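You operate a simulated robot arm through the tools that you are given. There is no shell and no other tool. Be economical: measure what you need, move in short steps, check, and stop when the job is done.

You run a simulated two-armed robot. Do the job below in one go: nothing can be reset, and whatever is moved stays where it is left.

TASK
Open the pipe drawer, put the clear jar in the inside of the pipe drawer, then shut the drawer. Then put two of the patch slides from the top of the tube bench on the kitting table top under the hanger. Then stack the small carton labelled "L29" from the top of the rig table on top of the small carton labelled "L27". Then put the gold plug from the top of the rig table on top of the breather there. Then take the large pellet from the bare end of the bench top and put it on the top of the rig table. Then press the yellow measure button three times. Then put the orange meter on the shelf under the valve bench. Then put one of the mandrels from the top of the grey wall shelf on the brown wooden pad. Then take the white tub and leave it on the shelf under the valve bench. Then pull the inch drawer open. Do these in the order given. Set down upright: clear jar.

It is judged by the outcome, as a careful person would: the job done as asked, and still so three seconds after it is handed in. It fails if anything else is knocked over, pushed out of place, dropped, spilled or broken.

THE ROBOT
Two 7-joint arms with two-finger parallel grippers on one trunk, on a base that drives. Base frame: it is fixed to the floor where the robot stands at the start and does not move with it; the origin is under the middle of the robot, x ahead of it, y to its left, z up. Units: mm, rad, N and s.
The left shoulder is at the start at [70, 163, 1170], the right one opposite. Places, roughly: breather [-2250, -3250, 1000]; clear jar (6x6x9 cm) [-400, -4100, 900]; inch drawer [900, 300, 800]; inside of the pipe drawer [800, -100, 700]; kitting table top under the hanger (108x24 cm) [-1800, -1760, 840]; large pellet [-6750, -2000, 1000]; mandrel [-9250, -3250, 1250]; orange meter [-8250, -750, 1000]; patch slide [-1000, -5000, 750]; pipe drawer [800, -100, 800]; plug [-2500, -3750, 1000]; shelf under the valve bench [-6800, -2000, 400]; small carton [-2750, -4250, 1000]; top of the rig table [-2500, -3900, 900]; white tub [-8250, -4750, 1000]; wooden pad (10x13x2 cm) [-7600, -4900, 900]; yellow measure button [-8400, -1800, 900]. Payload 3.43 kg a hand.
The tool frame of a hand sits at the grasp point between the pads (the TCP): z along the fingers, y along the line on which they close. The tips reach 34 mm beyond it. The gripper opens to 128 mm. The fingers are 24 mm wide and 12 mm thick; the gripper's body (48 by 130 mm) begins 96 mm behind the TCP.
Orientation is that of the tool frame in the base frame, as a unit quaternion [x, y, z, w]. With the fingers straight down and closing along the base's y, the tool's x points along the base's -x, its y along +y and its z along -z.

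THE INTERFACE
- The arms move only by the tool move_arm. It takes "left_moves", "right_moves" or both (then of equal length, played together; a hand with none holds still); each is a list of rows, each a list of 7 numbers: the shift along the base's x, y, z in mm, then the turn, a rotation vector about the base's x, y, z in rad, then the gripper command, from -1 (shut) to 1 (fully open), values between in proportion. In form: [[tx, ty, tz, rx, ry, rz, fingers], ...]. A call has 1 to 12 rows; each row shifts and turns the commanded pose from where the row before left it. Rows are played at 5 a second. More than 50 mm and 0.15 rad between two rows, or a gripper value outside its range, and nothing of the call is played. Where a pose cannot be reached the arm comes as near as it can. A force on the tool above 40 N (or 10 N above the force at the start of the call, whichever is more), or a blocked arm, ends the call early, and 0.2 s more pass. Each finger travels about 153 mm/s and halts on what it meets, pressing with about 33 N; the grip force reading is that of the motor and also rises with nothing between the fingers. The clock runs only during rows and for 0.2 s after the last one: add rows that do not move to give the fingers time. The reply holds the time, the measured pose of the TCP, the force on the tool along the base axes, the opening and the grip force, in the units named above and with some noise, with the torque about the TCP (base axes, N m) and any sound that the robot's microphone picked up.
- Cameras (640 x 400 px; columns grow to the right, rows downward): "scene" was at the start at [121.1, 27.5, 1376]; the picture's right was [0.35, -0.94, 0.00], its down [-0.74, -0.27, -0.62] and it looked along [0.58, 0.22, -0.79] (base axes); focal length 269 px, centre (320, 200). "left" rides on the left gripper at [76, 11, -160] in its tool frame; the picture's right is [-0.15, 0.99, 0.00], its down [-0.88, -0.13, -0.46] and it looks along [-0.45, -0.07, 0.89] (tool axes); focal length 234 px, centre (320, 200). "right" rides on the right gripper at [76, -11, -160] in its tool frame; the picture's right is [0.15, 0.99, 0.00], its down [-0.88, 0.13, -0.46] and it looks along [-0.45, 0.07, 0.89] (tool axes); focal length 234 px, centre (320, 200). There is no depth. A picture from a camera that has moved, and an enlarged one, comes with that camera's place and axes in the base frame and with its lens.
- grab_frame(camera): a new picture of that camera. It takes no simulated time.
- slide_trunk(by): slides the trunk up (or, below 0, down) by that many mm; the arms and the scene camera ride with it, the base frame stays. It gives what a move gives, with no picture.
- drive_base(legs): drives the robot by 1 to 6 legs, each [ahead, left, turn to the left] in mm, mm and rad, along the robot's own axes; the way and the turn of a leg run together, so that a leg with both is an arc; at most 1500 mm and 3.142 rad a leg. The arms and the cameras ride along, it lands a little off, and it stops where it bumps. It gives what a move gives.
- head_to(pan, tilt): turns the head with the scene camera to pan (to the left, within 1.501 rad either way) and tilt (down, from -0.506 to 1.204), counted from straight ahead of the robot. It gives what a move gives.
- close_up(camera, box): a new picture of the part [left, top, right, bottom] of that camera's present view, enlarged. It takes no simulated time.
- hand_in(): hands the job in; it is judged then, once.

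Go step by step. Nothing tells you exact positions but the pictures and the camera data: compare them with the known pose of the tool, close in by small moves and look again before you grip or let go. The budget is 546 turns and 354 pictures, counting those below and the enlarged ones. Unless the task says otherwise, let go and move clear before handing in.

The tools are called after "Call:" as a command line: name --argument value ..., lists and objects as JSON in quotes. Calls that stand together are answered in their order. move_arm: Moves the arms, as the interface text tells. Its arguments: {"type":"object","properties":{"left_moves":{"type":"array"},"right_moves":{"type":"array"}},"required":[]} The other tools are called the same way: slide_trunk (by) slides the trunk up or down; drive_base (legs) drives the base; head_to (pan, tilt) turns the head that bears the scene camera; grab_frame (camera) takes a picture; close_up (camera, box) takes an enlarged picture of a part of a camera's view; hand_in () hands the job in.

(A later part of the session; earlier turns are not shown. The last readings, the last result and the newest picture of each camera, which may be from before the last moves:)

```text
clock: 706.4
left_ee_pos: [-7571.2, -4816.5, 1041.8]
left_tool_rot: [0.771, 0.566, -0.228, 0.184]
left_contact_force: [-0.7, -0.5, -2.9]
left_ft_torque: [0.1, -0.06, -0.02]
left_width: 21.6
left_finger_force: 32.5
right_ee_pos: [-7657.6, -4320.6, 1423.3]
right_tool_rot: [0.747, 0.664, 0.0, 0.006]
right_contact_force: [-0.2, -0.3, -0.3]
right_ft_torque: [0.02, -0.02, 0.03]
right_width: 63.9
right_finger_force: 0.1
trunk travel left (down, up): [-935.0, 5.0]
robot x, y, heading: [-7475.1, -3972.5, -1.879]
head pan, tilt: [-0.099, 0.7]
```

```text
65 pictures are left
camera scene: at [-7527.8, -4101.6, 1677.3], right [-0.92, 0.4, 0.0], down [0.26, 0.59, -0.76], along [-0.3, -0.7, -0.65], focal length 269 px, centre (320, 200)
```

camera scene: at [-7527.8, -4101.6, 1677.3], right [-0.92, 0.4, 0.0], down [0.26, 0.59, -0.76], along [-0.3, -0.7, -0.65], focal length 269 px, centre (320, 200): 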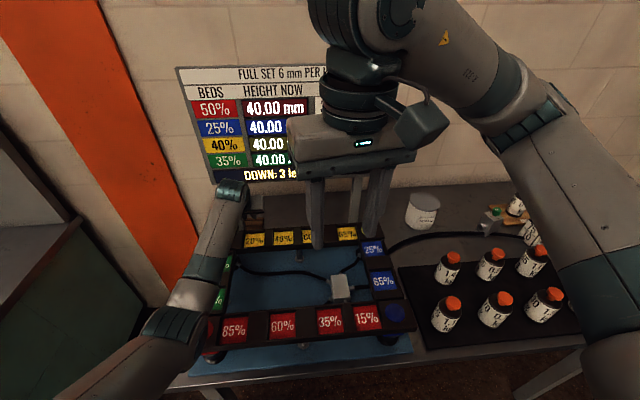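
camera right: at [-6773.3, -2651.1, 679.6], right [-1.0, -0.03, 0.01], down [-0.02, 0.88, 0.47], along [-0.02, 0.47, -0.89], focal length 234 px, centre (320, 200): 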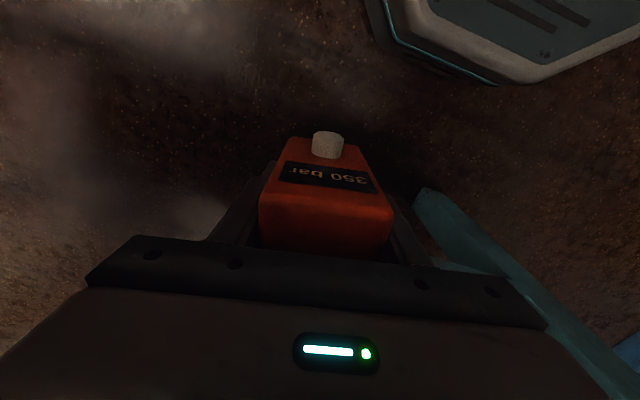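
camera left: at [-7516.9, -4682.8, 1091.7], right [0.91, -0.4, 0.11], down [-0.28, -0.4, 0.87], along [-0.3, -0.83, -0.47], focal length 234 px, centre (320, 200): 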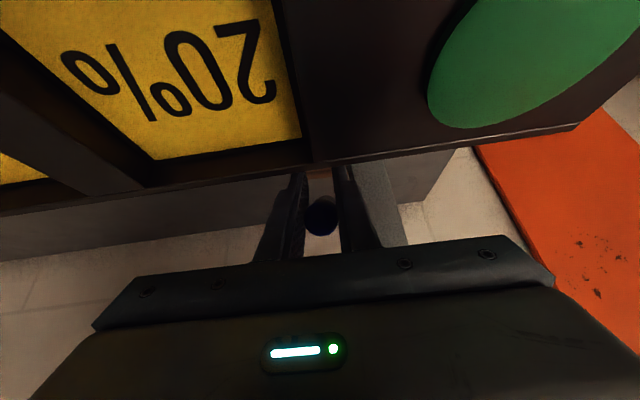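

Elbow is higher now. Lower to z≈985 and check for lag.

Call:
move_arm --left_moves '[[0, 0, -28, 0, 0, 0, -0.9], [0, 0, -28, 0, 0, 0, -0.9]]'

Call:
move_arm --left_moves '[[-6, -19, 0, 0, 0, 0, -0.9], [-6, -19, 0, 0, 0, 0, -0.9], [-6, -19, 0, 0, 0, 0, -0.9]]'

Call:
grab_frame --camera "left"

```text
clock: 707.0
left_ee_pos: [-7571.4, -4817.8, 987.2]
left_tool_rot: [0.77, 0.566, -0.228, 0.184]
left_contact_force: [-0.3, -0.6, -3.1]
left_ft_torque: [0.08, -0.07, -0.02]
left_width: 21.4
left_finger_force: 33.0
right_ee_pos: [-7657.7, -4319.0, 1425.2]
right_tool_rot: [0.747, 0.665, -0.001, 0.006]
right_contact_force: [0.5, -0.3, 0.0]
right_ft_torque: [0.03, 0.02, 0.0]
right_width: 63.8
right_finger_force: 0.0
trunk travel left (down, up): [-935.0, 5.0]
robot x, y, heading: [-7479.7, -3971.8, -1.882]
head pan, tilt: [-0.099, 0.7]
```

```text
clock: 707.8
left_ee_pos: [-7588.0, -4870.8, 987.3]
left_tool_rot: [0.771, 0.566, -0.227, 0.184]
left_contact_force: [0.7, 0.1, -3.0]
left_ft_torque: [0.07, -0.03, 0.03]
left_width: 21.8
left_finger_force: 32.7
right_ee_pos: [-7657.7, -4318.9, 1423.9]
right_tool_rot: [0.747, 0.665, -0.001, 0.005]
right_contact_force: [0.2, 0.0, 0.1]
right_ft_torque: [0.01, 0.03, 0.02]
right_width: 64.1
right_finger_force: 0.0
trunk travel left (down, up): [-935.0, 5.0]
robot x, y, heading: [-7477.2, -3971.9, -1.878]
head pan, tilt: [-0.099, 0.7]
```

```text
64 pictures are left
camera left: at [-7535.8, -4728.5, 1079.2], right [0.91, -0.4, 0.11], down [-0.28, -0.41, 0.87], along [-0.31, -0.82, -0.49], focal length 234 px, centre (320, 200)
```

left: 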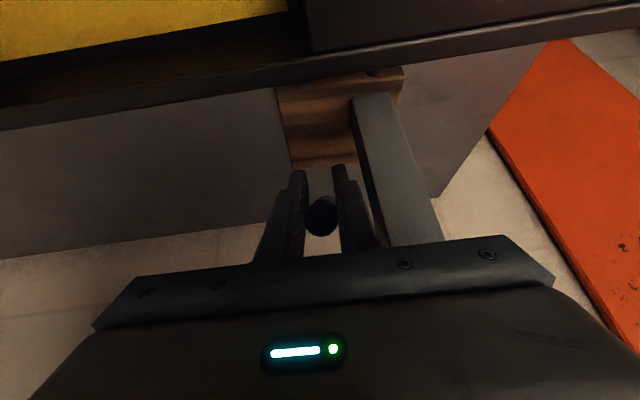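

The mandrel is over the pad's free part. Lower to contact.

Call:
move_arm --left_moves '[[0, 0, -30, 0, 0, 0, -0.9], [0, 0, -25, 0, 0, 0, -0.9]]'

Call:
move_arm --left_moves '[[0, 0, -4, 0, 0, 0, -0.9], [0, 0, -4, 0, 0, 0, -0.9], [0, 0, -4, 0, 0, 0, -0.9]]'

```text
clock: 708.3
left_ee_pos: [-7588.0, -4874.1, 957.4]
left_tool_rot: [0.77, 0.565, -0.233, 0.186]
left_contact_force: [0.4, 13.1, 19.2]
left_ft_torque: [2.38, -1.25, 0.73]
left_width: 21.5
left_finger_force: 33.4
right_ee_pos: [-7657.0, -4314.7, 1424.2]
right_tool_rot: [0.746, 0.665, -0.003, 0.006]
right_contact_force: [0.6, 0.3, -1.3]
right_ft_torque: [0.0, -0.04, -0.01]
right_width: 64.2
right_finger_force: 0.0
trunk travel left (down, up): [-935.0, 5.0]
robot x, y, heading: [-7479.6, -3972.3, -1.882]
head pan, tilt: [-0.099, 0.7]
stopped in row 2 (left hand): the force on the tool passed its limit (the readings are from after the stop); the commanded pose is now the measured one
```

```text
clock: 709.0
left_ee_pos: [-7590.9, -4877.0, 958.2]
left_tool_rot: [0.768, 0.563, -0.238, 0.189]
left_contact_force: [0.9, 14.2, 22.0]
left_ft_torque: [2.68, -1.39, 0.73]
left_width: 21.6
left_finger_force: 32.8
right_ee_pos: [-7656.7, -4314.1, 1424.3]
right_tool_rot: [0.747, 0.665, -0.002, 0.006]
right_contact_force: [0.9, -0.2, -0.2]
right_ft_torque: [0.01, 0.03, -0.01]
right_width: 64.2
right_finger_force: 0.0
trunk travel left (down, up): [-935.0, 5.0]
robot x, y, heading: [-7477.9, -3974.1, -1.877]
head pan, tilt: [-0.099, 0.7]
stopped in row 3 (left hand): the force on the tool passed its limit (the readings are from after the stop); the commanded pose is now the measured one
```

Torque shows the hand's body is resting on the frame's bar (its top is nearer z≈1000). Lift, reduce the pitch to ~0.3 so the body sits behind the bar, then lower again.

Call:
move_arm --left_moves '[[0, 0, 30, 0, 0, 0, -0.9], [0, 0, 40, 0, 0, 0, -0.9], [0, 0, 0, 0.143, -0.0453, 0, -0.9], [0, 0, 0, 0.143, -0.0453, 0, -0.9], [0, 0, -20, 0, 0, 0, -0.9]]'

Call:
grab_frame --camera "left"

```text
clock: 709.7
left_ee_pos: [-7588.4, -4878.4, 1018.0]
left_tool_rot: [0.778, 0.571, -0.203, 0.168]
left_contact_force: [15.0, 41.2, 2.6]
left_ft_torque: [-6.03, 2.08, -0.27]
left_width: 21.8
left_finger_force: 32.6
right_ee_pos: [-7657.4, -4318.7, 1422.8]
right_tool_rot: [0.746, 0.666, -0.001, 0.005]
right_contact_force: [-0.7, -0.5, 0.7]
right_ft_torque: [0.06, -0.07, 0.05]
right_width: 63.9
right_finger_force: 0.0
trunk travel left (down, up): [-935.0, 5.0]
robot x, y, heading: [-7474.4, -3974.8, -1.884]
head pan, tilt: [-0.099, 0.7]
stopped in row 3 (left hand): the force on the tool passed its limit (the readings are from after the stop); the commanded pose is now the measured one
```

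```text
63 pictures are left
camera left: at [-7538.6, -4739.7, 1117.5], right [0.91, -0.41, 0.1], down [-0.3, -0.46, 0.84], along [-0.3, -0.79, -0.54], focal length 234 px, centre (320, 200)
```

left: 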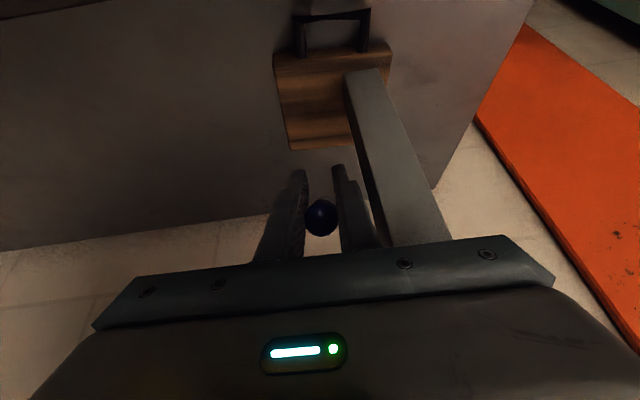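

The display face limits the gap behind the bar, so I need the mandrel gripped differently. I'll withdraw and regrip it standing upright on the free table area near the tub. First lift and retract.

Call:
move_arm --left_moves '[[10, 30, 10, 0, 0, 0, -0.9], [8, 25, 35, 0, 0, 0, -0.9], [8, 25, 40, 0, 0, 0, -0.9], [8, 25, 40, 0, 0, 0, -0.9], [8, 25, 40, 0, 0, 0, -0.9], [8, 25, 40, 0, 0, 0, -0.9]]'

Call:
drive_base --legs '[[0, -600, 0]]'

Call:
head_to --pan 0.0 --tilt 0.7

Call:
grab_frame --camera "scene"

```text
clock: 711.1
left_ee_pos: [-7540.4, -4721.5, 1222.8]
left_tool_rot: [0.778, 0.57, -0.204, 0.169]
left_contact_force: [0.5, 0.1, -2.8]
left_ft_torque: [0.07, -0.03, 0.02]
left_width: 21.5
left_finger_force: 33.4
right_ee_pos: [-7656.3, -4318.7, 1423.4]
right_tool_rot: [0.747, 0.665, -0.001, 0.005]
right_contact_force: [0.3, -0.1, -0.8]
right_ft_torque: [-0.04, 0.03, 0.0]
right_width: 63.8
right_finger_force: 0.0
trunk travel left (down, up): [-935.0, 5.0]
robot x, y, heading: [-7478.8, -3979.1, -1.882]
head pan, tilt: [-0.099, 0.7]
```

```text
clock: 714.5
left_ee_pos: [-8110.8, -4540.9, 1221.4]
left_tool_rot: [0.777, 0.571, -0.205, 0.167]
left_contact_force: [0.2, 0.0, -3.1]
left_ft_torque: [0.11, -0.03, 0.02]
left_width: 21.6
left_finger_force: 33.6
right_ee_pos: [-8227.4, -4137.7, 1424.4]
right_tool_rot: [0.746, 0.666, 0.0, 0.004]
right_contact_force: [-0.1, 0.2, -0.4]
right_ft_torque: [0.0, 0.01, -0.02]
right_width: 63.7
right_finger_force: 0.0
trunk travel left (down, up): [-935.0, 5.0]
robot x, y, heading: [-8047.6, -3791.2, -1.88]
head pan, tilt: [-0.099, 0.7]
```

```text
clock: 715.1
left_ee_pos: [-8110.4, -4541.5, 1222.1]
left_tool_rot: [0.777, 0.571, -0.205, 0.168]
left_contact_force: [0.2, 0.5, -3.0]
left_ft_torque: [0.1, -0.04, 0.0]
left_width: 21.9
left_finger_force: 33.2
right_ee_pos: [-8229.0, -4138.0, 1423.4]
right_tool_rot: [0.745, 0.667, 0.0, 0.006]
right_contact_force: [-0.3, 0.0, 0.0]
right_ft_torque: [-0.01, -0.02, -0.01]
right_width: 64.0
right_finger_force: 0.1
trunk travel left (down, up): [-935.0, 5.0]
robot x, y, heading: [-8052.2, -3794.0, -1.88]
head pan, tilt: [0.0, 0.7]
```

```text
62 pictures are left
camera scene: at [-8090.6, -3921.0, 1677.4], right [-0.95, 0.3, 0.0], down [0.2, 0.61, -0.76], along [-0.23, -0.73, -0.64], focal length 269 px, centre (320, 200)
```

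scene: 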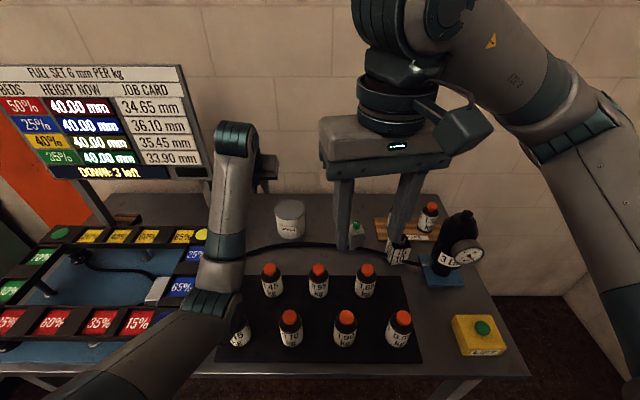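

I'll use the valve bench's free top to re-set the grip. Back north, turn around, and line up.

Call:
drive_base --legs '[[-1060, 0, 0]]'

Call:
drive_base --legs '[[0, 0, 1.57], [0, 0, 1.57]]'

Call:
drive_base --legs '[[0, -800, 0]]'

Call:
head_to --pan 0.1 --tilt 0.7

Call:
grab_frame --camera "scene"

```text
clock: 720.6
left_ee_pos: [-7784.8, -3531.6, 1222.3]
left_tool_rot: [0.771, 0.579, -0.203, 0.17]
left_contact_force: [-0.2, 0.5, -3.0]
left_ft_torque: [0.13, -0.03, -0.02]
left_width: 21.3
left_finger_force: 33.1
right_ee_pos: [-7911.4, -3130.4, 1423.3]
right_tool_rot: [0.74, 0.673, 0.0, 0.005]
right_contact_force: [-0.1, 0.2, -0.3]
right_ft_torque: [0.02, 0.01, -0.02]
right_width: 64.2
right_finger_force: 0.0
trunk travel left (down, up): [-935.0, 5.0]
robot x, y, heading: [-7738.0, -2782.6, -1.859]
head pan, tilt: [0.0, 0.7]
```

```text
clock: 728.7
left_ee_pos: [-7712.1, -2031.1, 1223.2]
left_tool_rot: [-0.588, 0.764, 0.172, 0.201]
left_contact_force: [0.4, -0.4, -2.5]
left_ft_torque: [-0.07, 0.03, 0.02]
left_width: 21.5
left_finger_force: 32.8
right_ee_pos: [-7576.7, -2428.2, 1423.1]
right_tool_rot: [-0.683, 0.731, 0.005, 0.0]
right_contact_force: [0.2, 0.0, -0.6]
right_ft_torque: [0.01, 0.01, -0.01]
right_width: 63.8
right_finger_force: 0.1
trunk travel left (down, up): [-935.0, 5.0]
robot x, y, heading: [-7735.8, -2783.8, 1.306]
head pan, tilt: [0.0, 0.7]
```

```text
clock: 733.0
left_ee_pos: [-6945.3, -2237.3, 1223.2]
left_tool_rot: [-0.589, 0.764, 0.173, 0.201]
left_contact_force: [0.5, -0.2, -2.1]
left_ft_torque: [-0.1, 0.03, 0.04]
left_width: 21.2
left_finger_force: 33.0
right_ee_pos: [-6808.5, -2633.4, 1422.6]
right_tool_rot: [-0.683, 0.73, 0.005, -0.001]
right_contact_force: [0.2, 0.3, -0.7]
right_ft_torque: [0.03, 0.02, 0.01]
right_width: 64.0
right_finger_force: 0.0
trunk travel left (down, up): [-935.0, 5.0]
robot x, y, heading: [-6970.1, -2986.4, 1.309]
head pan, tilt: [0.0, 0.7]
```

```text
clock: 733.6
left_ee_pos: [-6943.9, -2236.9, 1221.7]
left_tool_rot: [-0.589, 0.763, 0.173, 0.201]
left_contact_force: [0.6, 0.1, -3.0]
left_ft_torque: [-0.07, 0.04, 0.02]
left_width: 21.3
left_finger_force: 33.0
right_ee_pos: [-6807.9, -2635.8, 1424.4]
right_tool_rot: [-0.683, 0.73, 0.005, 0.0]
right_contact_force: [0.2, -0.2, -0.2]
right_ft_torque: [-0.04, 0.02, 0.0]
right_width: 63.8
right_finger_force: 0.0
trunk travel left (down, up): [-935.0, 5.0]
robot x, y, heading: [-6971.2, -2983.0, 1.311]
head pan, tilt: [0.099, 0.7]
```

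```text
61 pictures are left
camera scene: at [-6943.1, -2853.3, 1677.4], right [0.99, -0.16, 0.0], down [-0.1, -0.64, -0.76], along [0.12, 0.75, -0.64], focal length 269 px, centre (320, 200)
```

scene: 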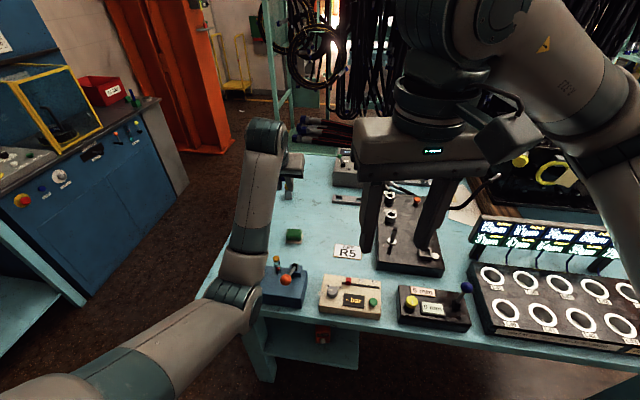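

Free patch between the green block and the R5 card. Back the base 60 mm, then move over and lower until the mandrel's base touches.

Call:
drive_base --legs '[[-60, 0, 0]]'

Call:
move_arm --left_moves '[[36, 20, 0, 0, 0, 0, -0.9], [36, 20, -20, 0, 0, 0, -0.9], [36, 18, -20, 0, 0, 0, -0.9], [0, 0, -45, 0, 0, 0, -0.9], [0, 0, -45, 0, 0, 0, -0.9], [0, 0, -45, 0, 0, 0, -0.9], [0, 0, -40, 0, 0, 0, -0.9]]'

Call:
grab_frame --camera "left"

Call:
close_up --camera "scene" --box '[220, 110, 400, 320]'

```text
clock: 734.6
left_ee_pos: [-6956.8, -2285.4, 1215.1]
left_tool_rot: [-0.59, 0.764, 0.17, 0.197]
left_contact_force: [-0.3, 0.9, -3.4]
left_ft_torque: [-0.17, 0.05, 0.05]
left_width: 21.3
left_finger_force: 33.0
right_ee_pos: [-6821.3, -2680.9, 1419.4]
right_tool_rot: [-0.683, 0.731, 0.003, -0.003]
right_contact_force: [0.6, 0.6, 0.1]
right_ft_torque: [-0.14, 0.0, -0.01]
right_width: 64.0
right_finger_force: 0.0
trunk travel left (down, up): [-935.0, 5.0]
robot x, y, heading: [-6986.3, -3045.8, 1.309]
head pan, tilt: [0.099, 0.7]
```

```text
clock: 736.2
left_ee_pos: [-6849.6, -2233.7, 1009.2]
left_tool_rot: [-0.589, 0.764, 0.172, 0.2]
left_contact_force: [0.5, 0.3, -2.4]
left_ft_torque: [-0.14, 0.05, 0.03]
left_width: 21.6
left_finger_force: 33.0
right_ee_pos: [-6823.5, -2691.6, 1423.9]
right_tool_rot: [-0.683, 0.731, 0.005, 0.0]
right_contact_force: [-0.3, 0.4, -0.3]
right_ft_torque: [0.01, -0.02, 0.0]
right_width: 63.7
right_finger_force: 0.1
trunk travel left (down, up): [-935.0, 5.0]
robot x, y, heading: [-6985.7, -3041.1, 1.309]
head pan, tilt: [0.099, 0.7]
```

```text
60 pictures are left
camera left: at [-6896.0, -2374.8, 1109.6], right [-0.93, 0.37, 0.1], down [0.28, 0.47, 0.84], along [0.26, 0.8, -0.54], focal length 234 px, centre (320, 200)
```

left: 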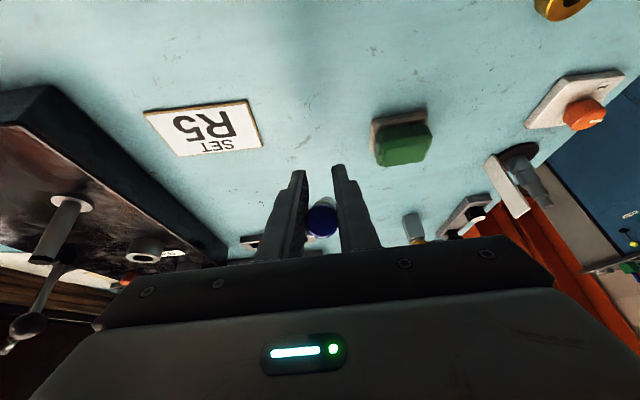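

```text
1.90 times, centred on (310, 215) of scene
camera zoom: at [-6958.5, -2910.4, 1677.5], right [0.99, -0.16, 0.0], down [-0.1, -0.64, -0.76], along [0.12, 0.75, -0.64], focal length 513 px, centre (339, 171)
```

zoom: 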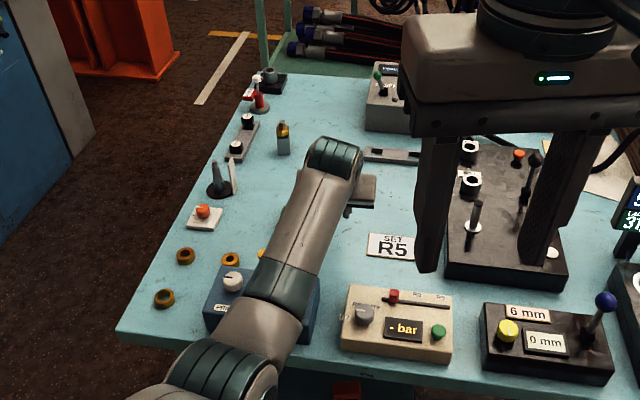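

The forearm would be close above the vise lever. Raise a little, crab right 150 mm, and use the free area north of the R5 card.

Call:
move_arm --left_moves '[[0, 0, 45, 0, 0, 0, -0.9], [0, 0, 45, 0, 0, 0, -0.9]]'

Call:
drive_base --legs '[[0, -140, 0]]'

Call:
move_arm --left_moves '[[6, 25, 0, 0, 0, 0, -0.9], [6, 25, 0, 0, 0, 0, -0.9], [0, 0, -45, 0, 0, 0, -0.9], [0, 0, -45, 0, 0, 0, -0.9]]'

Call:
grab_frame --camera "left"

Call:
close_up --camera "scene" --box '[200, 110, 400, 320]'

```text
clock: 736.8
left_ee_pos: [-6849.3, -2237.3, 1097.1]
left_tool_rot: [-0.589, 0.764, 0.172, 0.2]
left_contact_force: [0.7, -0.2, -2.6]
left_ft_torque: [-0.1, 0.02, 0.0]
left_width: 21.6
left_finger_force: 33.1
right_ee_pos: [-6825.1, -2691.5, 1423.8]
right_tool_rot: [-0.683, 0.731, 0.005, 0.0]
right_contact_force: [-0.4, 0.4, 0.1]
right_ft_torque: [-0.02, -0.02, -0.01]
right_width: 64.1
right_finger_force: 0.0
trunk travel left (down, up): [-935.0, 5.0]
robot x, y, heading: [-6985.9, -3043.8, 1.308]
head pan, tilt: [0.099, 0.7]
```

```text
clock: 738.1
left_ee_pos: [-6720.1, -2270.9, 1098.3]
left_tool_rot: [-0.59, 0.764, 0.171, 0.199]
left_contact_force: [-0.8, -0.5, -2.9]
left_ft_torque: [-0.12, -0.02, 0.01]
left_width: 21.4
left_finger_force: 32.5
right_ee_pos: [-6694.1, -2726.2, 1422.6]
right_tool_rot: [-0.682, 0.731, 0.005, 0.0]
right_contact_force: [-0.3, 1.1, 0.6]
right_ft_torque: [0.0, -0.04, -0.01]
right_width: 64.1
right_finger_force: 0.1
trunk travel left (down, up): [-935.0, 5.0]
robot x, y, heading: [-6857.4, -3080.3, 1.309]
head pan, tilt: [0.099, 0.7]
```

```text
clock: 739.1
left_ee_pos: [-6704.4, -2220.9, 1008.1]
left_tool_rot: [-0.589, 0.764, 0.172, 0.2]
left_contact_force: [-0.7, 0.6, -2.0]
left_ft_torque: [-0.13, 0.05, 0.02]
left_width: 21.5
left_finger_force: 33.3
right_ee_pos: [-6691.1, -2726.3, 1423.7]
right_tool_rot: [-0.683, 0.731, 0.005, 0.0]
right_contact_force: [-0.4, 0.2, -0.3]
right_ft_torque: [-0.01, 0.03, 0.02]
right_width: 64.0
right_finger_force: 0.1
trunk travel left (down, up): [-935.0, 5.0]
robot x, y, heading: [-6853.5, -3077.7, 1.311]
head pan, tilt: [0.099, 0.7]
```

```text
58 pictures are left
camera left: at [-6748.8, -2360.9, 1109.6], right [-0.93, 0.37, 0.1], down [0.28, 0.47, 0.84], along [0.26, 0.8, -0.54], focal length 234 px, centre (320, 200)
```

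left: 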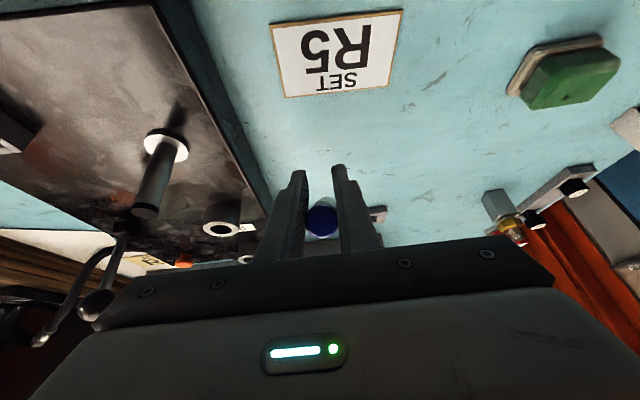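

```text
1.90 times, centred on (300, 215) of scene
camera zoom: at [-6825.7, -2944.4, 1677.4], right [0.99, -0.16, 0.0], down [-0.1, -0.64, -0.76], along [0.12, 0.75, -0.65], focal length 513 px, centre (358, 171)
```

zoom: 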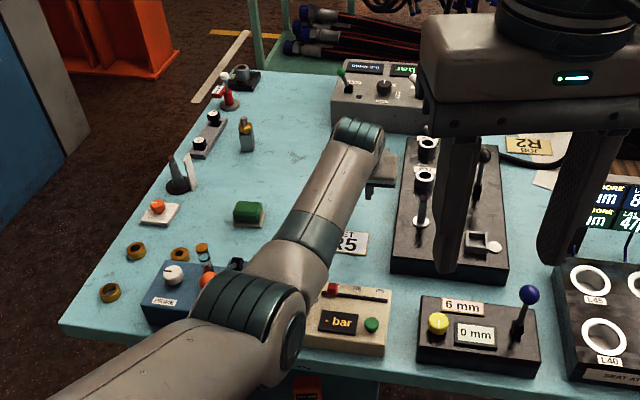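

Lower in steps, watching for any lag from elbow contact.

Call:
move_arm --left_moves '[[0, 0, -25, 0, 0, 0, -0.9], [0, 0, -20, 0, 0, 0, -0.9]]'

Call:
move_arm --left_moves '[[0, 0, -8, 0, 0, 0, -0.9], [0, 0, -8, 0, 0, 0, -0.9]]'

Call:
move_arm --left_moves '[[0, 0, -5, 0, 0, 0, -0.9], [0, 0, -5, 0, 0, 0, -0.9]]'

```text
clock: 739.7
left_ee_pos: [-6704.9, -2221.5, 963.1]
left_tool_rot: [-0.589, 0.764, 0.173, 0.2]
left_contact_force: [-0.2, 0.1, -2.7]
left_ft_torque: [-0.1, 0.04, 0.02]
left_width: 21.6
left_finger_force: 33.2
right_ee_pos: [-6689.9, -2726.1, 1423.5]
right_tool_rot: [-0.683, 0.731, 0.005, 0.0]
right_contact_force: [-0.1, 0.1, 0.6]
right_ft_torque: [0.01, 0.0, -0.02]
right_width: 64.1
right_finger_force: 0.1
trunk travel left (down, up): [-935.0, 5.0]
robot x, y, heading: [-6854.5, -3079.7, 1.309]
head pan, tilt: [0.099, 0.7]
```

```text
clock: 740.3
left_ee_pos: [-6705.5, -2220.0, 946.2]
left_tool_rot: [-0.59, 0.763, 0.173, 0.199]
left_contact_force: [1.0, 0.8, -1.7]
left_ft_torque: [-0.11, 0.02, 0.03]
left_width: 21.6
left_finger_force: 32.7
right_ee_pos: [-6690.4, -2726.1, 1424.1]
right_tool_rot: [-0.683, 0.731, 0.005, 0.001]
right_contact_force: [-0.4, -0.1, -0.7]
right_ft_torque: [-0.02, 0.01, -0.01]
right_width: 64.0
right_finger_force: 0.1
trunk travel left (down, up): [-935.0, 5.0]
robot x, y, heading: [-6856.1, -3081.1, 1.312]
head pan, tilt: [0.099, 0.7]
```

```text
clock: 740.9
left_ee_pos: [-6706.4, -2222.7, 941.3]
left_tool_rot: [-0.589, 0.763, 0.174, 0.201]
left_contact_force: [-0.7, -6.3, 12.8]
left_ft_torque: [0.9, -0.17, 0.02]
left_width: 21.4
left_finger_force: 33.1
right_ee_pos: [-6690.6, -2730.3, 1425.0]
right_tool_rot: [-0.683, 0.731, 0.005, 0.001]
right_contact_force: [-0.7, 0.3, -0.2]
right_ft_torque: [0.0, -0.03, -0.01]
right_width: 64.1
right_finger_force: 0.0
trunk travel left (down, up): [-935.0, 5.0]
robot x, y, heading: [-6854.4, -3076.6, 1.307]
head pan, tilt: [0.099, 0.7]
```

Base is in contact. Now drag forward while rising along the arc so the mandrel swings upright in the grip.

Call:
move_arm --left_moves '[[0, 0, -4, 0, 0, 0, -0.9], [1.5, 5.5, 5, 0, 0, 0, -0.9], [1.5, 5.5, 6, 0, 0, 0, -0.9], [2, 7, 6, 0, 0, 0, -0.9], [2, 7, 6, 0, 0, 0, -0.9]]'

Call:
close_up --camera "left" --box '[230, 100, 410, 260]'

```text
clock: 742.1
left_ee_pos: [-6708.4, -2204.5, 960.0]
left_tool_rot: [-0.589, 0.764, 0.171, 0.199]
left_contact_force: [1.3, 0.4, -3.0]
left_ft_torque: [-0.12, 0.03, 0.0]
left_width: 21.4
left_finger_force: 33.2
left hand out of reach, approached as far as the arm can: row 3, 4, 5
right_ee_pos: [-6691.2, -2726.2, 1423.3]
right_tool_rot: [-0.683, 0.731, 0.005, 0.001]
right_contact_force: [0.5, -0.4, -0.4]
right_ft_torque: [0.02, 0.0, -0.01]
right_width: 64.2
right_finger_force: 0.1
trunk travel left (down, up): [-935.0, 5.0]
robot x, y, heading: [-6853.7, -3079.5, 1.307]
head pan, tilt: [0.099, 0.7]
```

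```text
2.50 times, centred on (320, 180) of left
camera zoom: at [-6752.9, -2344.3, 1060.7], right [-0.93, 0.37, 0.1], down [0.28, 0.47, 0.84], along [0.26, 0.8, -0.54], focal length 585 px, centre (320, 250)
```

zoom: 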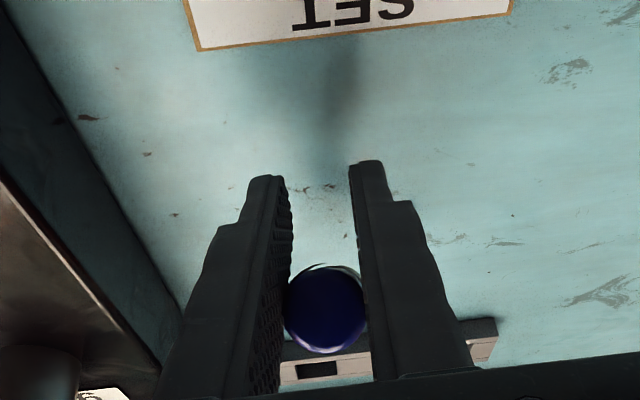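

Reach limit. I'll drag by inching the base forward instead, raising the hand between inches.

Call:
move_arm --left_moves '[[0, 0, -12, 0, 0, 0, -0.9], [0, 0, -8, 0, 0, 0, -0.9], [0, 0, -4, 0, 0, 0, -0.9]]'

Call:
drive_base --legs '[[18, 0, 0]]'

Call:
move_arm --left_moves '[[0, 0, 8, 0, 0, 0, -0.9]]'

Call:
drive_base --legs '[[18, 0, 0]]'

Call:
close_up --camera "left" --box '[230, 100, 410, 260]'

```text
clock: 742.9
left_ee_pos: [-6713.3, -2212.2, 939.1]
left_tool_rot: [-0.589, 0.764, 0.173, 0.199]
left_contact_force: [-0.1, 0.3, -2.1]
left_ft_torque: [-0.08, 0.03, -0.02]
left_width: 21.6
left_finger_force: 33.0
left hand out of reach, approached as far as the arm can: row 1
right_ee_pos: [-6691.0, -2726.3, 1423.4]
right_tool_rot: [-0.683, 0.731, 0.005, -0.001]
right_contact_force: [-0.2, 0.6, -0.2]
right_ft_torque: [0.0, 0.0, 0.03]
right_width: 63.8
right_finger_force: 0.1
trunk travel left (down, up): [-935.0, 5.0]
robot x, y, heading: [-6851.8, -3075.3, 1.316]
head pan, tilt: [0.099, 0.7]
```

```text
clock: 743.7
left_ee_pos: [-6708.6, -2199.3, 942.5]
left_tool_rot: [-0.589, 0.763, 0.174, 0.201]
left_contact_force: [-0.1, -0.7, -1.8]
left_ft_torque: [-0.09, 0.02, -0.01]
left_width: 21.4
left_finger_force: 33.0
right_ee_pos: [-6687.3, -2714.8, 1424.2]
right_tool_rot: [-0.682, 0.731, 0.005, 0.002]
right_contact_force: [0.3, -1.6, 0.4]
right_ft_torque: [0.04, -0.05, -0.01]
right_width: 64.2
right_finger_force: 0.1
trunk travel left (down, up): [-935.0, 5.0]
robot x, y, heading: [-6847.8, -3062.4, 1.306]
head pan, tilt: [0.099, 0.7]
```

```text
clock: 744.1
left_ee_pos: [-6708.7, -2195.0, 944.0]
left_tool_rot: [-0.59, 0.764, 0.172, 0.199]
left_contact_force: [-0.9, -0.9, -2.6]
left_ft_torque: [-0.12, 0.05, 0.03]
left_width: 21.6
left_finger_force: 32.9
right_ee_pos: [-6685.6, -2707.2, 1423.2]
right_tool_rot: [-0.682, 0.731, 0.004, 0.0]
right_contact_force: [0.2, 1.3, -0.1]
right_ft_torque: [-0.06, 0.0, -0.02]
right_width: 63.9
right_finger_force: 0.0
trunk travel left (down, up): [-935.0, 5.0]
robot x, y, heading: [-6847.1, -3061.1, 1.302]
head pan, tilt: [0.099, 0.7]
```

```text
clock: 744.9
left_ee_pos: [-6704.4, -2183.2, 951.1]
left_tool_rot: [-0.589, 0.764, 0.173, 0.201]
left_contact_force: [-0.1, -1.5, -1.5]
left_ft_torque: [-0.08, 0.04, 0.01]
left_width: 21.1
left_finger_force: 32.7
right_ee_pos: [-6683.1, -2698.6, 1425.3]
right_tool_rot: [-0.683, 0.731, 0.007, 0.003]
right_contact_force: [-0.1, -0.6, 0.4]
right_ft_torque: [0.11, -0.01, 0.0]
right_width: 64.1
right_finger_force: 0.0
trunk travel left (down, up): [-935.0, 5.0]
robot x, y, heading: [-6845.5, -3045.0, 1.31]
head pan, tilt: [0.099, 0.7]
```

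```text
2.50 times, centred on (320, 180) of left
camera zoom: at [-6749.9, -2322.9, 1051.2], right [-0.93, 0.37, 0.1], down [0.28, 0.47, 0.84], along [0.26, 0.8, -0.54], focal length 585 px, centre (320, 250)
```

zoom: 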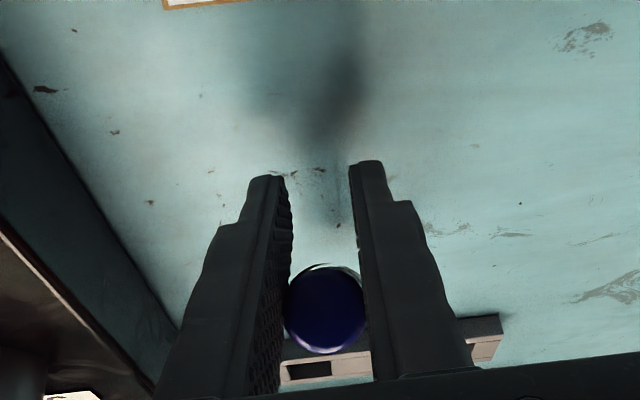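

Dragging isn't holding. Instead I'll stand the mandrel upright by tilting the hand backward near the bench's front edge, where reach allows it. Lift, move back and rotate.

Call:
move_arm --left_moves '[[0, 0, 45, 0, 0, 0, -0.9], [0, 0, 45, 0, 0, 0, -0.9], [0, 0, 45, 0, 0, 0, -0.9], [0, 0, 45, 0, 0, 0, -0.9], [-21, -19, 0, -0.1294, 0.0344, 0, -0.9], [-21, -19, 0, -0.1294, 0.0344, 0, -0.9], [-21, -19, 0, -0.1294, 0.0344, 0, -0.9], [-21, -19, 0, -0.1294, 0.0344, 0, -0.9], [-21, -19, 0, -0.1294, 0.0344, 0, -0.9], [-21, -19, 0, -0.1294, 0.0344, 0, -0.9], [-21, -19, 0, -0.1294, 0.0344, 0, -0.9], [-21, -19, 0, -0.1294, 0.0344, 0, -0.9]]'

Call:
grab_frame --camera "scene"

```text
clock: 747.5
left_ee_pos: [-6872.0, -2328.9, 1127.6]
left_tool_rot: [-0.581, 0.769, -0.152, -0.22]
left_contact_force: [0.9, -0.6, -2.0]
left_ft_torque: [-0.07, 0.0, 0.01]
left_width: 21.5
left_finger_force: 32.9
right_ee_pos: [-6682.5, -2692.0, 1424.0]
right_tool_rot: [-0.683, 0.731, 0.005, 0.001]
right_contact_force: [-0.3, 0.3, -0.8]
right_ft_torque: [0.0, -0.02, -0.01]
right_width: 64.2
right_finger_force: 0.0
trunk travel left (down, up): [-935.0, 5.0]
robot x, y, heading: [-6842.6, -3046.1, 1.306]
head pan, tilt: [0.099, 0.7]
```

```text
54 pictures are left
camera scene: at [-6817.6, -2910.5, 1677.4], right [0.99, -0.16, 0.0], down [-0.1, -0.64, -0.76], along [0.12, 0.75, -0.64], focal length 269 px, centre (320, 200)
```

scene: 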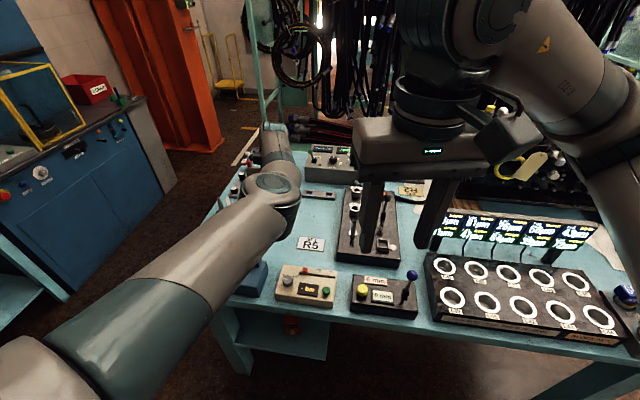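

Call:
grab_frame --camera "left"

```text
53 pictures are left
camera left: at [-6875.0, -2310.3, 1305.9], right [-0.92, 0.4, -0.05], down [0.4, 0.91, -0.06], along [0.02, -0.08, -1.0], focal length 234 px, centre (320, 200)
```

left: 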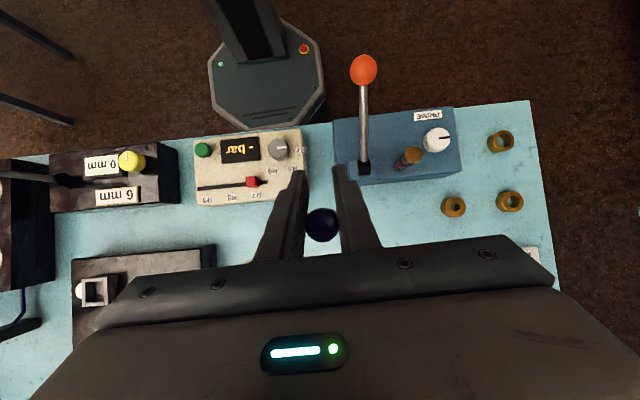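

The mandrel now hangs vertically. Shift 50 mm north to clear the two boxes, then lower it onto the bench.

Call:
move_arm --left_moves '[[13, 48, 0, 0, 0, 0, -0.9], [0, 0, -45, 0, 0, 0, -0.9], [0, 0, -45, 0, 0, 0, -0.9], [0, 0, -40, 0, 0, 0, -0.9]]'

Call:
move_arm --left_moves '[[0, 0, -6, 0, 0, 0, -0.9], [0, 0, -6, 0, 0, 0, -0.9]]'

Call:
move_arm --left_moves '[[0, 0, -5, 0, 0, 0, -0.9], [0, 0, -5, 0, 0, 0, -0.9]]'

```text
clock: 748.5
left_ee_pos: [-6863.9, -2337.9, 1015.1]
left_tool_rot: [-0.583, 0.768, -0.152, -0.219]
left_contact_force: [0.3, 0.6, -2.7]
left_ft_torque: [-0.11, -0.04, 0.02]
left_width: 21.4
left_finger_force: 33.1
left hand out of reach, approached as far as the arm can: row 1, 2, 3, 4
right_ee_pos: [-6682.0, -2691.7, 1423.5]
right_tool_rot: [-0.683, 0.73, 0.005, 0.0]
right_contact_force: [-0.7, -0.6, -0.1]
right_ft_torque: [-0.03, 0.03, -0.01]
right_width: 63.9
right_finger_force: 0.0
trunk travel left (down, up): [-935.0, 5.0]
robot x, y, heading: [-6843.0, -3046.8, 1.309]
head pan, tilt: [0.099, 0.7]
```

```text
clock: 749.1
left_ee_pos: [-6863.9, -2340.8, 1004.3]
left_tool_rot: [-0.583, 0.767, -0.152, -0.22]
left_contact_force: [0.5, 0.2, -1.8]
left_ft_torque: [-0.05, 0.0, -0.01]
left_width: 21.3
left_finger_force: 32.9
right_ee_pos: [-6680.9, -2692.6, 1423.2]
right_tool_rot: [-0.682, 0.731, 0.004, 0.001]
right_contact_force: [0.4, -0.3, -0.1]
right_ft_torque: [-0.02, 0.01, 0.01]
right_width: 63.6
right_finger_force: 0.0
trunk travel left (down, up): [-935.0, 5.0]
robot x, y, heading: [-6843.2, -3041.6, 1.308]
head pan, tilt: [0.099, 0.7]
```

```text
clock: 749.7
left_ee_pos: [-6865.3, -2343.3, 994.5]
left_tool_rot: [-0.583, 0.768, -0.153, -0.219]
left_contact_force: [-0.1, -0.6, -3.7]
left_ft_torque: [-0.07, 0.03, -0.01]
left_width: 21.3
left_finger_force: 33.3
left hand out of reach, approached as far as the arm can: row 1
right_ee_pos: [-6682.0, -2692.3, 1423.6]
right_tool_rot: [-0.683, 0.731, 0.005, 0.0]
right_contact_force: [-0.6, -0.5, 0.1]
right_ft_torque: [-0.03, -0.01, -0.01]
right_width: 64.0
right_finger_force: 0.1
trunk travel left (down, up): [-935.0, 5.0]
robot x, y, heading: [-6843.4, -3045.2, 1.31]
head pan, tilt: [0.099, 0.7]
```

Out of reach northward. Raise, drive the base forward 70 mm, then lower again.

Call:
move_arm --left_moves '[[0, 0, 40, 0, 0, 0, -0.9], [0, 0, 40, 0, 0, 0, -0.9]]'

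Call:
drive_base --legs '[[75, 0, 0]]'

Call:
move_arm --left_moves '[[0, 0, -40, 0, 0, 0, -0.9], [0, 0, -40, 0, 0, 0, -0.9]]'

Call:
grab_frame --camera "left"

```text
clock: 750.3
left_ee_pos: [-6859.8, -2325.4, 1069.3]
left_tool_rot: [-0.582, 0.767, -0.153, -0.221]
left_contact_force: [0.5, -0.8, -2.2]
left_ft_torque: [-0.05, 0.02, -0.01]
left_width: 21.5
left_finger_force: 33.5
left hand out of reach, approached as far as the arm can: row 1, 2
right_ee_pos: [-6682.4, -2693.4, 1423.2]
right_tool_rot: [-0.683, 0.731, 0.006, 0.0]
right_contact_force: [0.5, -0.2, 0.0]
right_ft_torque: [0.01, 0.0, 0.03]
right_width: 64.2
right_finger_force: 0.1
trunk travel left (down, up): [-935.0, 5.0]
robot x, y, heading: [-6843.9, -3045.3, 1.314]
head pan, tilt: [0.099, 0.7]
```

```text
clock: 751.3
left_ee_pos: [-6840.3, -2258.3, 1074.5]
left_tool_rot: [-0.582, 0.769, -0.15, -0.218]
left_contact_force: [-0.6, -1.4, -2.2]
left_ft_torque: [-0.01, 0.01, -0.02]
left_width: 21.5
left_finger_force: 32.4
right_ee_pos: [-6664.3, -2629.3, 1427.0]
right_tool_rot: [-0.682, 0.731, 0.008, 0.002]
right_contact_force: [-0.6, -2.2, 0.7]
right_ft_torque: [0.08, -0.05, -0.01]
right_width: 63.7
right_finger_force: 0.1
trunk travel left (down, up): [-935.0, 5.0]
robot x, y, heading: [-6823.3, -2973.6, 1.309]
head pan, tilt: [0.099, 0.7]
```

```text
clock: 751.9
left_ee_pos: [-6840.7, -2274.4, 1008.4]
left_tool_rot: [-0.581, 0.769, -0.151, -0.218]
left_contact_force: [0.5, 1.1, -2.6]
left_ft_torque: [-0.02, 0.02, -0.02]
left_width: 21.6
left_finger_force: 32.8
left hand out of reach, approached as far as the arm can: row 1, 2
right_ee_pos: [-6663.2, -2625.9, 1425.7]
right_tool_rot: [-0.682, 0.731, 0.006, 0.003]
right_contact_force: [0.0, -0.5, 0.0]
right_ft_torque: [0.05, -0.03, 0.0]
right_width: 64.0
right_finger_force: 0.0
trunk travel left (down, up): [-935.0, 5.0]
robot x, y, heading: [-6824.8, -2971.4, 1.306]
head pan, tilt: [0.099, 0.7]
```

```text
52 pictures are left
camera left: at [-6843.4, -2256.1, 1186.6], right [-0.92, 0.4, -0.05], down [0.4, 0.92, -0.06], along [0.02, -0.08, -1.0], focal length 234 px, centre (320, 200)
```

left: 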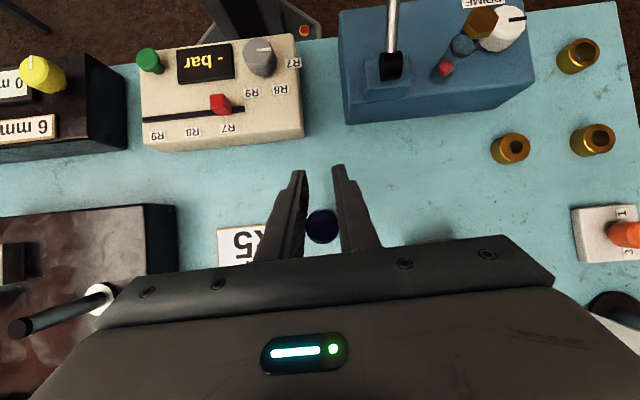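

Clear spot. Lower to contact.

Call:
move_arm --left_moves '[[0, 0, -12, 0, 0, 0, -0.9], [0, 0, -12, 0, 0, 0, -0.9]]'

Call:
move_arm --left_moves '[[0, 0, -5, 0, 0, 0, -0.9], [0, 0, -5, 0, 0, 0, -0.9]]'

Call:
move_arm --left_moves '[[0, 0, -5, 0, 0, 0, -0.9], [0, 0, -5, 0, 0, 0, -0.9]]'

```text
clock: 752.5
left_ee_pos: [-6839.5, -2281.1, 990.5]
left_tool_rot: [-0.583, 0.768, -0.15, -0.217]
left_contact_force: [-0.5, 4.3, 19.0]
left_ft_torque: [0.81, -0.27, 0.06]
left_width: 21.5
left_finger_force: 33.5
left hand out of reach, approached as far as the arm can: row 1, 2
right_ee_pos: [-6660.7, -2626.1, 1426.1]
right_tool_rot: [-0.682, 0.731, 0.006, 0.002]
right_contact_force: [-0.2, -0.9, -0.1]
right_ft_torque: [0.03, 0.0, 0.0]
right_width: 63.9
right_finger_force: 0.0
trunk travel left (down, up): [-935.0, 5.0]
robot x, y, heading: [-6821.8, -2972.9, 1.304]
head pan, tilt: [0.099, 0.7]
```

```text
clock: 753.1
left_ee_pos: [-6839.4, -2282.7, 979.6]
left_tool_rot: [-0.582, 0.769, -0.15, -0.219]
left_contact_force: [-1.9, 2.6, 22.0]
left_ft_torque: [0.58, -0.17, 0.04]
left_width: 21.8
left_finger_force: 33.2
right_ee_pos: [-6663.6, -2624.0, 1425.2]
right_tool_rot: [-0.682, 0.731, 0.006, 0.001]
right_contact_force: [0.2, 0.6, -0.4]
right_ft_torque: [-0.02, 0.0, -0.03]
right_width: 64.1
right_finger_force: 0.1
trunk travel left (down, up): [-935.0, 5.0]
robot x, y, heading: [-6820.7, -2973.4, 1.308]
head pan, tilt: [0.099, 0.7]
```

```text
clock: 753.7
left_ee_pos: [-6839.3, -2285.9, 969.3]
left_tool_rot: [-0.581, 0.769, -0.152, -0.219]
left_contact_force: [-3.6, 2.8, 21.0]
left_ft_torque: [0.59, 0.03, 0.1]
left_width: 21.9
left_finger_force: 32.7
left hand out of reach, approached as far as the arm can: row 1
right_ee_pos: [-6662.7, -2623.8, 1425.3]
right_tool_rot: [-0.683, 0.731, 0.006, 0.001]
right_contact_force: [-0.2, 0.1, 0.1]
right_ft_torque: [0.0, 0.0, -0.02]
right_width: 64.2
right_finger_force: 0.1
trunk travel left (down, up): [-935.0, 5.0]
robot x, y, heading: [-6826.6, -2975.6, 1.304]
head pan, tilt: [0.099, 0.7]
```

It is standing. Open and rise straight up.

Call:
move_arm --left_moves '[[0, 0, 2, 0, 0, 0, -0.5], [0, 0, 0, 0, 0, 0, -0.2], [0, 0, 0, 0, 0, 0, -0.1], [0, 0, 30, 0, 0, 0, -0.1], [0, 0, 40, 0, 0, 0, -0.1], [0, 0, 40, 0, 0, 0, -0.1], [0, 0, 40, 0, 0, 0, -0.1]]'

Call:
grab_frame --camera "left"

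```text
clock: 755.3
left_ee_pos: [-6839.8, -2278.0, 1107.6]
left_tool_rot: [-0.581, 0.768, -0.153, -0.221]
left_contact_force: [0.0, -0.3, -0.1]
left_ft_torque: [-0.04, 0.01, 0.0]
left_width: 57.7
left_finger_force: 0.0
left hand out of reach, approached as far as the arm can: row 7
right_ee_pos: [-6661.9, -2621.6, 1423.0]
right_tool_rot: [-0.682, 0.731, 0.005, 0.001]
right_contact_force: [-0.3, -0.3, -0.3]
right_ft_torque: [-0.02, -0.03, -0.01]
right_width: 63.9
right_finger_force: 0.2
trunk travel left (down, up): [-935.0, 5.0]
robot x, y, heading: [-6824.5, -2976.1, 1.31]
head pan, tilt: [0.099, 0.7]
```

```text
51 pictures are left
camera left: at [-6843.5, -2258.3, 1284.4], right [-0.92, 0.4, -0.05], down [0.4, 0.91, -0.07], along [0.02, -0.08, -1.0], focal length 234 px, centre (320, 200)
```

left: 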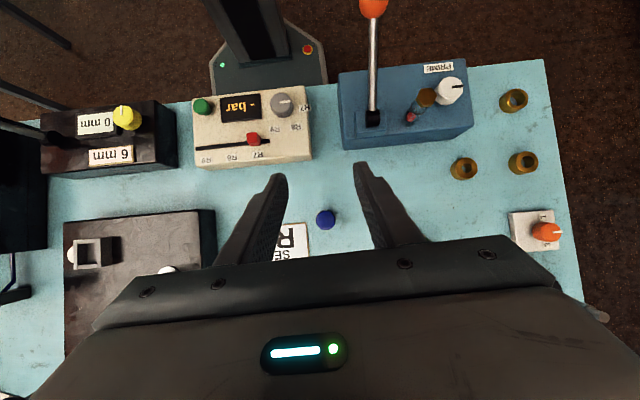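

The mandrel stands upright on the bench. I'll regrip it with the right hand pitched forward (its forearm comes from the clear side). First bring the left hand back to vertical and away.

Call:
move_arm --left_moves '[[0, -10, 40, 0, 0, 0, 0], [0, -10, 40, 0.13, -0.0347, 0, 0], [0, -10, 40, 0.13, -0.0347, 0, 0], [0, -10, 40, 0.13, -0.0347, 0, 0], [0, -20, 30, 0.13, -0.0347, 0, 0], [0, -30, 0, 0, 0, 0, 0]]' --right_moves '[[0, 0, 0, 0, 0, -0.1, 0], [0, 0, 0, 0, 0, -0.09, 0], [0, 0, 0, 0, 0, 0, 0], [0, 0, 0, 0, 0, 0, 0], [0, 0, 0, 0, 0, 0, 0], [0, 0, 0, 0, 0, 0, 0]]'

Call:
drive_base --legs '[[-110, 0, 0]]'

Call:
drive_base --legs '[[0, 330, 0]]'

```text
clock: 756.7
left_ee_pos: [-6830.2, -2203.0, 1217.3]
left_tool_rot: [-0.601, 0.798, -0.004, -0.04]
left_contact_force: [0.5, -0.1, 0.4]
left_ft_torque: [0.01, 0.03, 0.02]
left_width: 63.9
left_finger_force: 0.0
left hand out of reach, approached as far as the arm can: row 1, 2, 3, 4, 5, 6
right_ee_pos: [-6661.3, -2620.8, 1424.1]
right_tool_rot: [-0.61, 0.793, 0.006, 0.002]
right_contact_force: [-0.8, 0.8, -0.6]
right_ft_torque: [-0.03, -0.03, 0.02]
right_width: 64.3
right_finger_force: 0.1
trunk travel left (down, up): [-935.0, 5.0]
robot x, y, heading: [-6821.6, -2975.3, 1.312]
head pan, tilt: [0.099, 0.7]
```

```text
clock: 757.9
left_ee_pos: [-6856.1, -2304.0, 1213.6]
left_tool_rot: [-0.601, 0.798, -0.005, -0.042]
left_contact_force: [0.8, 0.6, -0.1]
left_ft_torque: [-0.05, 0.02, 0.0]
left_width: 64.0
left_finger_force: 0.0
right_ee_pos: [-6688.6, -2720.7, 1422.2]
right_tool_rot: [-0.609, 0.793, 0.005, 0.001]
right_contact_force: [-0.2, 0.3, -0.2]
right_ft_torque: [-0.02, 0.01, -0.01]
right_width: 63.9
right_finger_force: 0.0
trunk travel left (down, up): [-935.0, 5.0]
robot x, y, heading: [-6852.8, -3080.3, 1.307]
head pan, tilt: [0.099, 0.7]
```

```text
clock: 760.1
left_ee_pos: [-7174.8, -2224.3, 1216.0]
left_tool_rot: [-0.602, 0.798, -0.004, -0.04]
left_contact_force: [0.5, 0.5, -0.3]
left_ft_torque: [0.02, 0.02, -0.02]
left_width: 63.8
left_finger_force: 0.1
right_ee_pos: [-7005.8, -2639.5, 1423.8]
right_tool_rot: [-0.609, 0.793, 0.005, 0.001]
right_contact_force: [0.5, 0.1, -0.7]
right_ft_torque: [0.03, 0.05, 0.0]
right_width: 64.0
right_finger_force: 0.1
trunk travel left (down, up): [-935.0, 5.0]
robot x, y, heading: [-7174.5, -2991.7, 1.308]
head pan, tilt: [0.099, 0.7]
```

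Turn the right hand slightly (yaw +0.3), pitch forward 0.6, and bring it to an approach point south of the mandrel.

Call:
move_arm --right_moves '[[21.6, 35, -18, 0, 0, 0.145, 0], [21.6, 35, -18, 0, 0, 0.145, 0], [21.6, 35, -18, 0.149, 0.0055, 0, 0], [21.6, 35, -18, 0.149, 0.0055, 0, 0], [21.6, 35, -18, 0.149, 0.0055, 0, 0], [21.6, 35, -18, 0.149, 0.0055, 0, 0], [21.6, 35, -18, 0, 0, 0, 0], [21.6, 34, -18, 0, 0, 0, 0], [0, 0, -45, 0, 0, 0, 0], [0, 0, -45, 0, 0, 0, -0.1]]'

Call:
grab_frame --camera "right"

Call:
grab_frame --camera "scene"

```text
clock: 762.3
left_ee_pos: [-7177.8, -2220.1, 1217.0]
left_tool_rot: [-0.602, 0.798, -0.006, -0.041]
left_contact_force: [-0.3, -0.6, 0.2]
left_ft_torque: [-0.01, 0.01, 0.0]
left_width: 64.3
left_finger_force: 0.0
right_ee_pos: [-6835.4, -2362.2, 1189.1]
right_tool_rot: [0.686, -0.664, -0.218, -0.204]
right_contact_force: [0.0, -0.1, 0.2]
right_ft_torque: [-0.03, 0.02, 0.01]
right_width: 57.5
right_finger_force: 0.0
trunk travel left (down, up): [-935.0, 5.0]
robot x, y, heading: [-7173.7, -2987.5, 1.303]
head pan, tilt: [0.099, 0.7]
```

```text
50 pictures are left
camera right: at [-6816.4, -2513.8, 1276.5], right [-0.99, -0.16, -0.07], down [-0.14, 0.46, 0.88], along [-0.1, 0.87, -0.47], focal length 234 px, centre (320, 200)
```

right: 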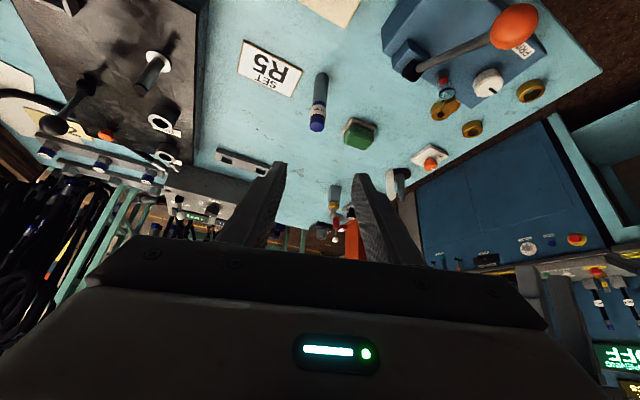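

```text
49 pictures are left
camera scene: at [-7143.6, -2857.2, 1677.6], right [0.99, -0.16, 0.0], down [-0.11, -0.64, -0.76], along [0.12, 0.75, -0.64], focal length 269 px, centre (320, 200)
```

scene: 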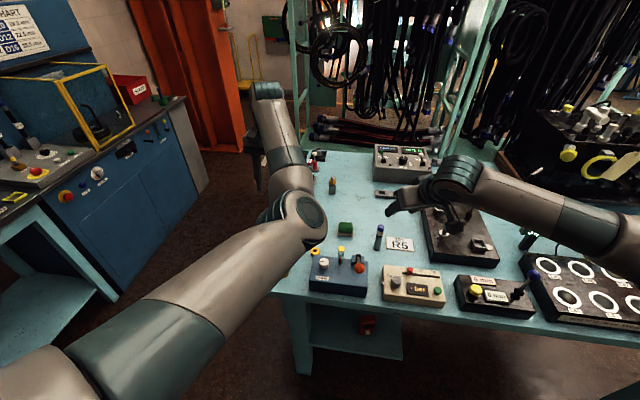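

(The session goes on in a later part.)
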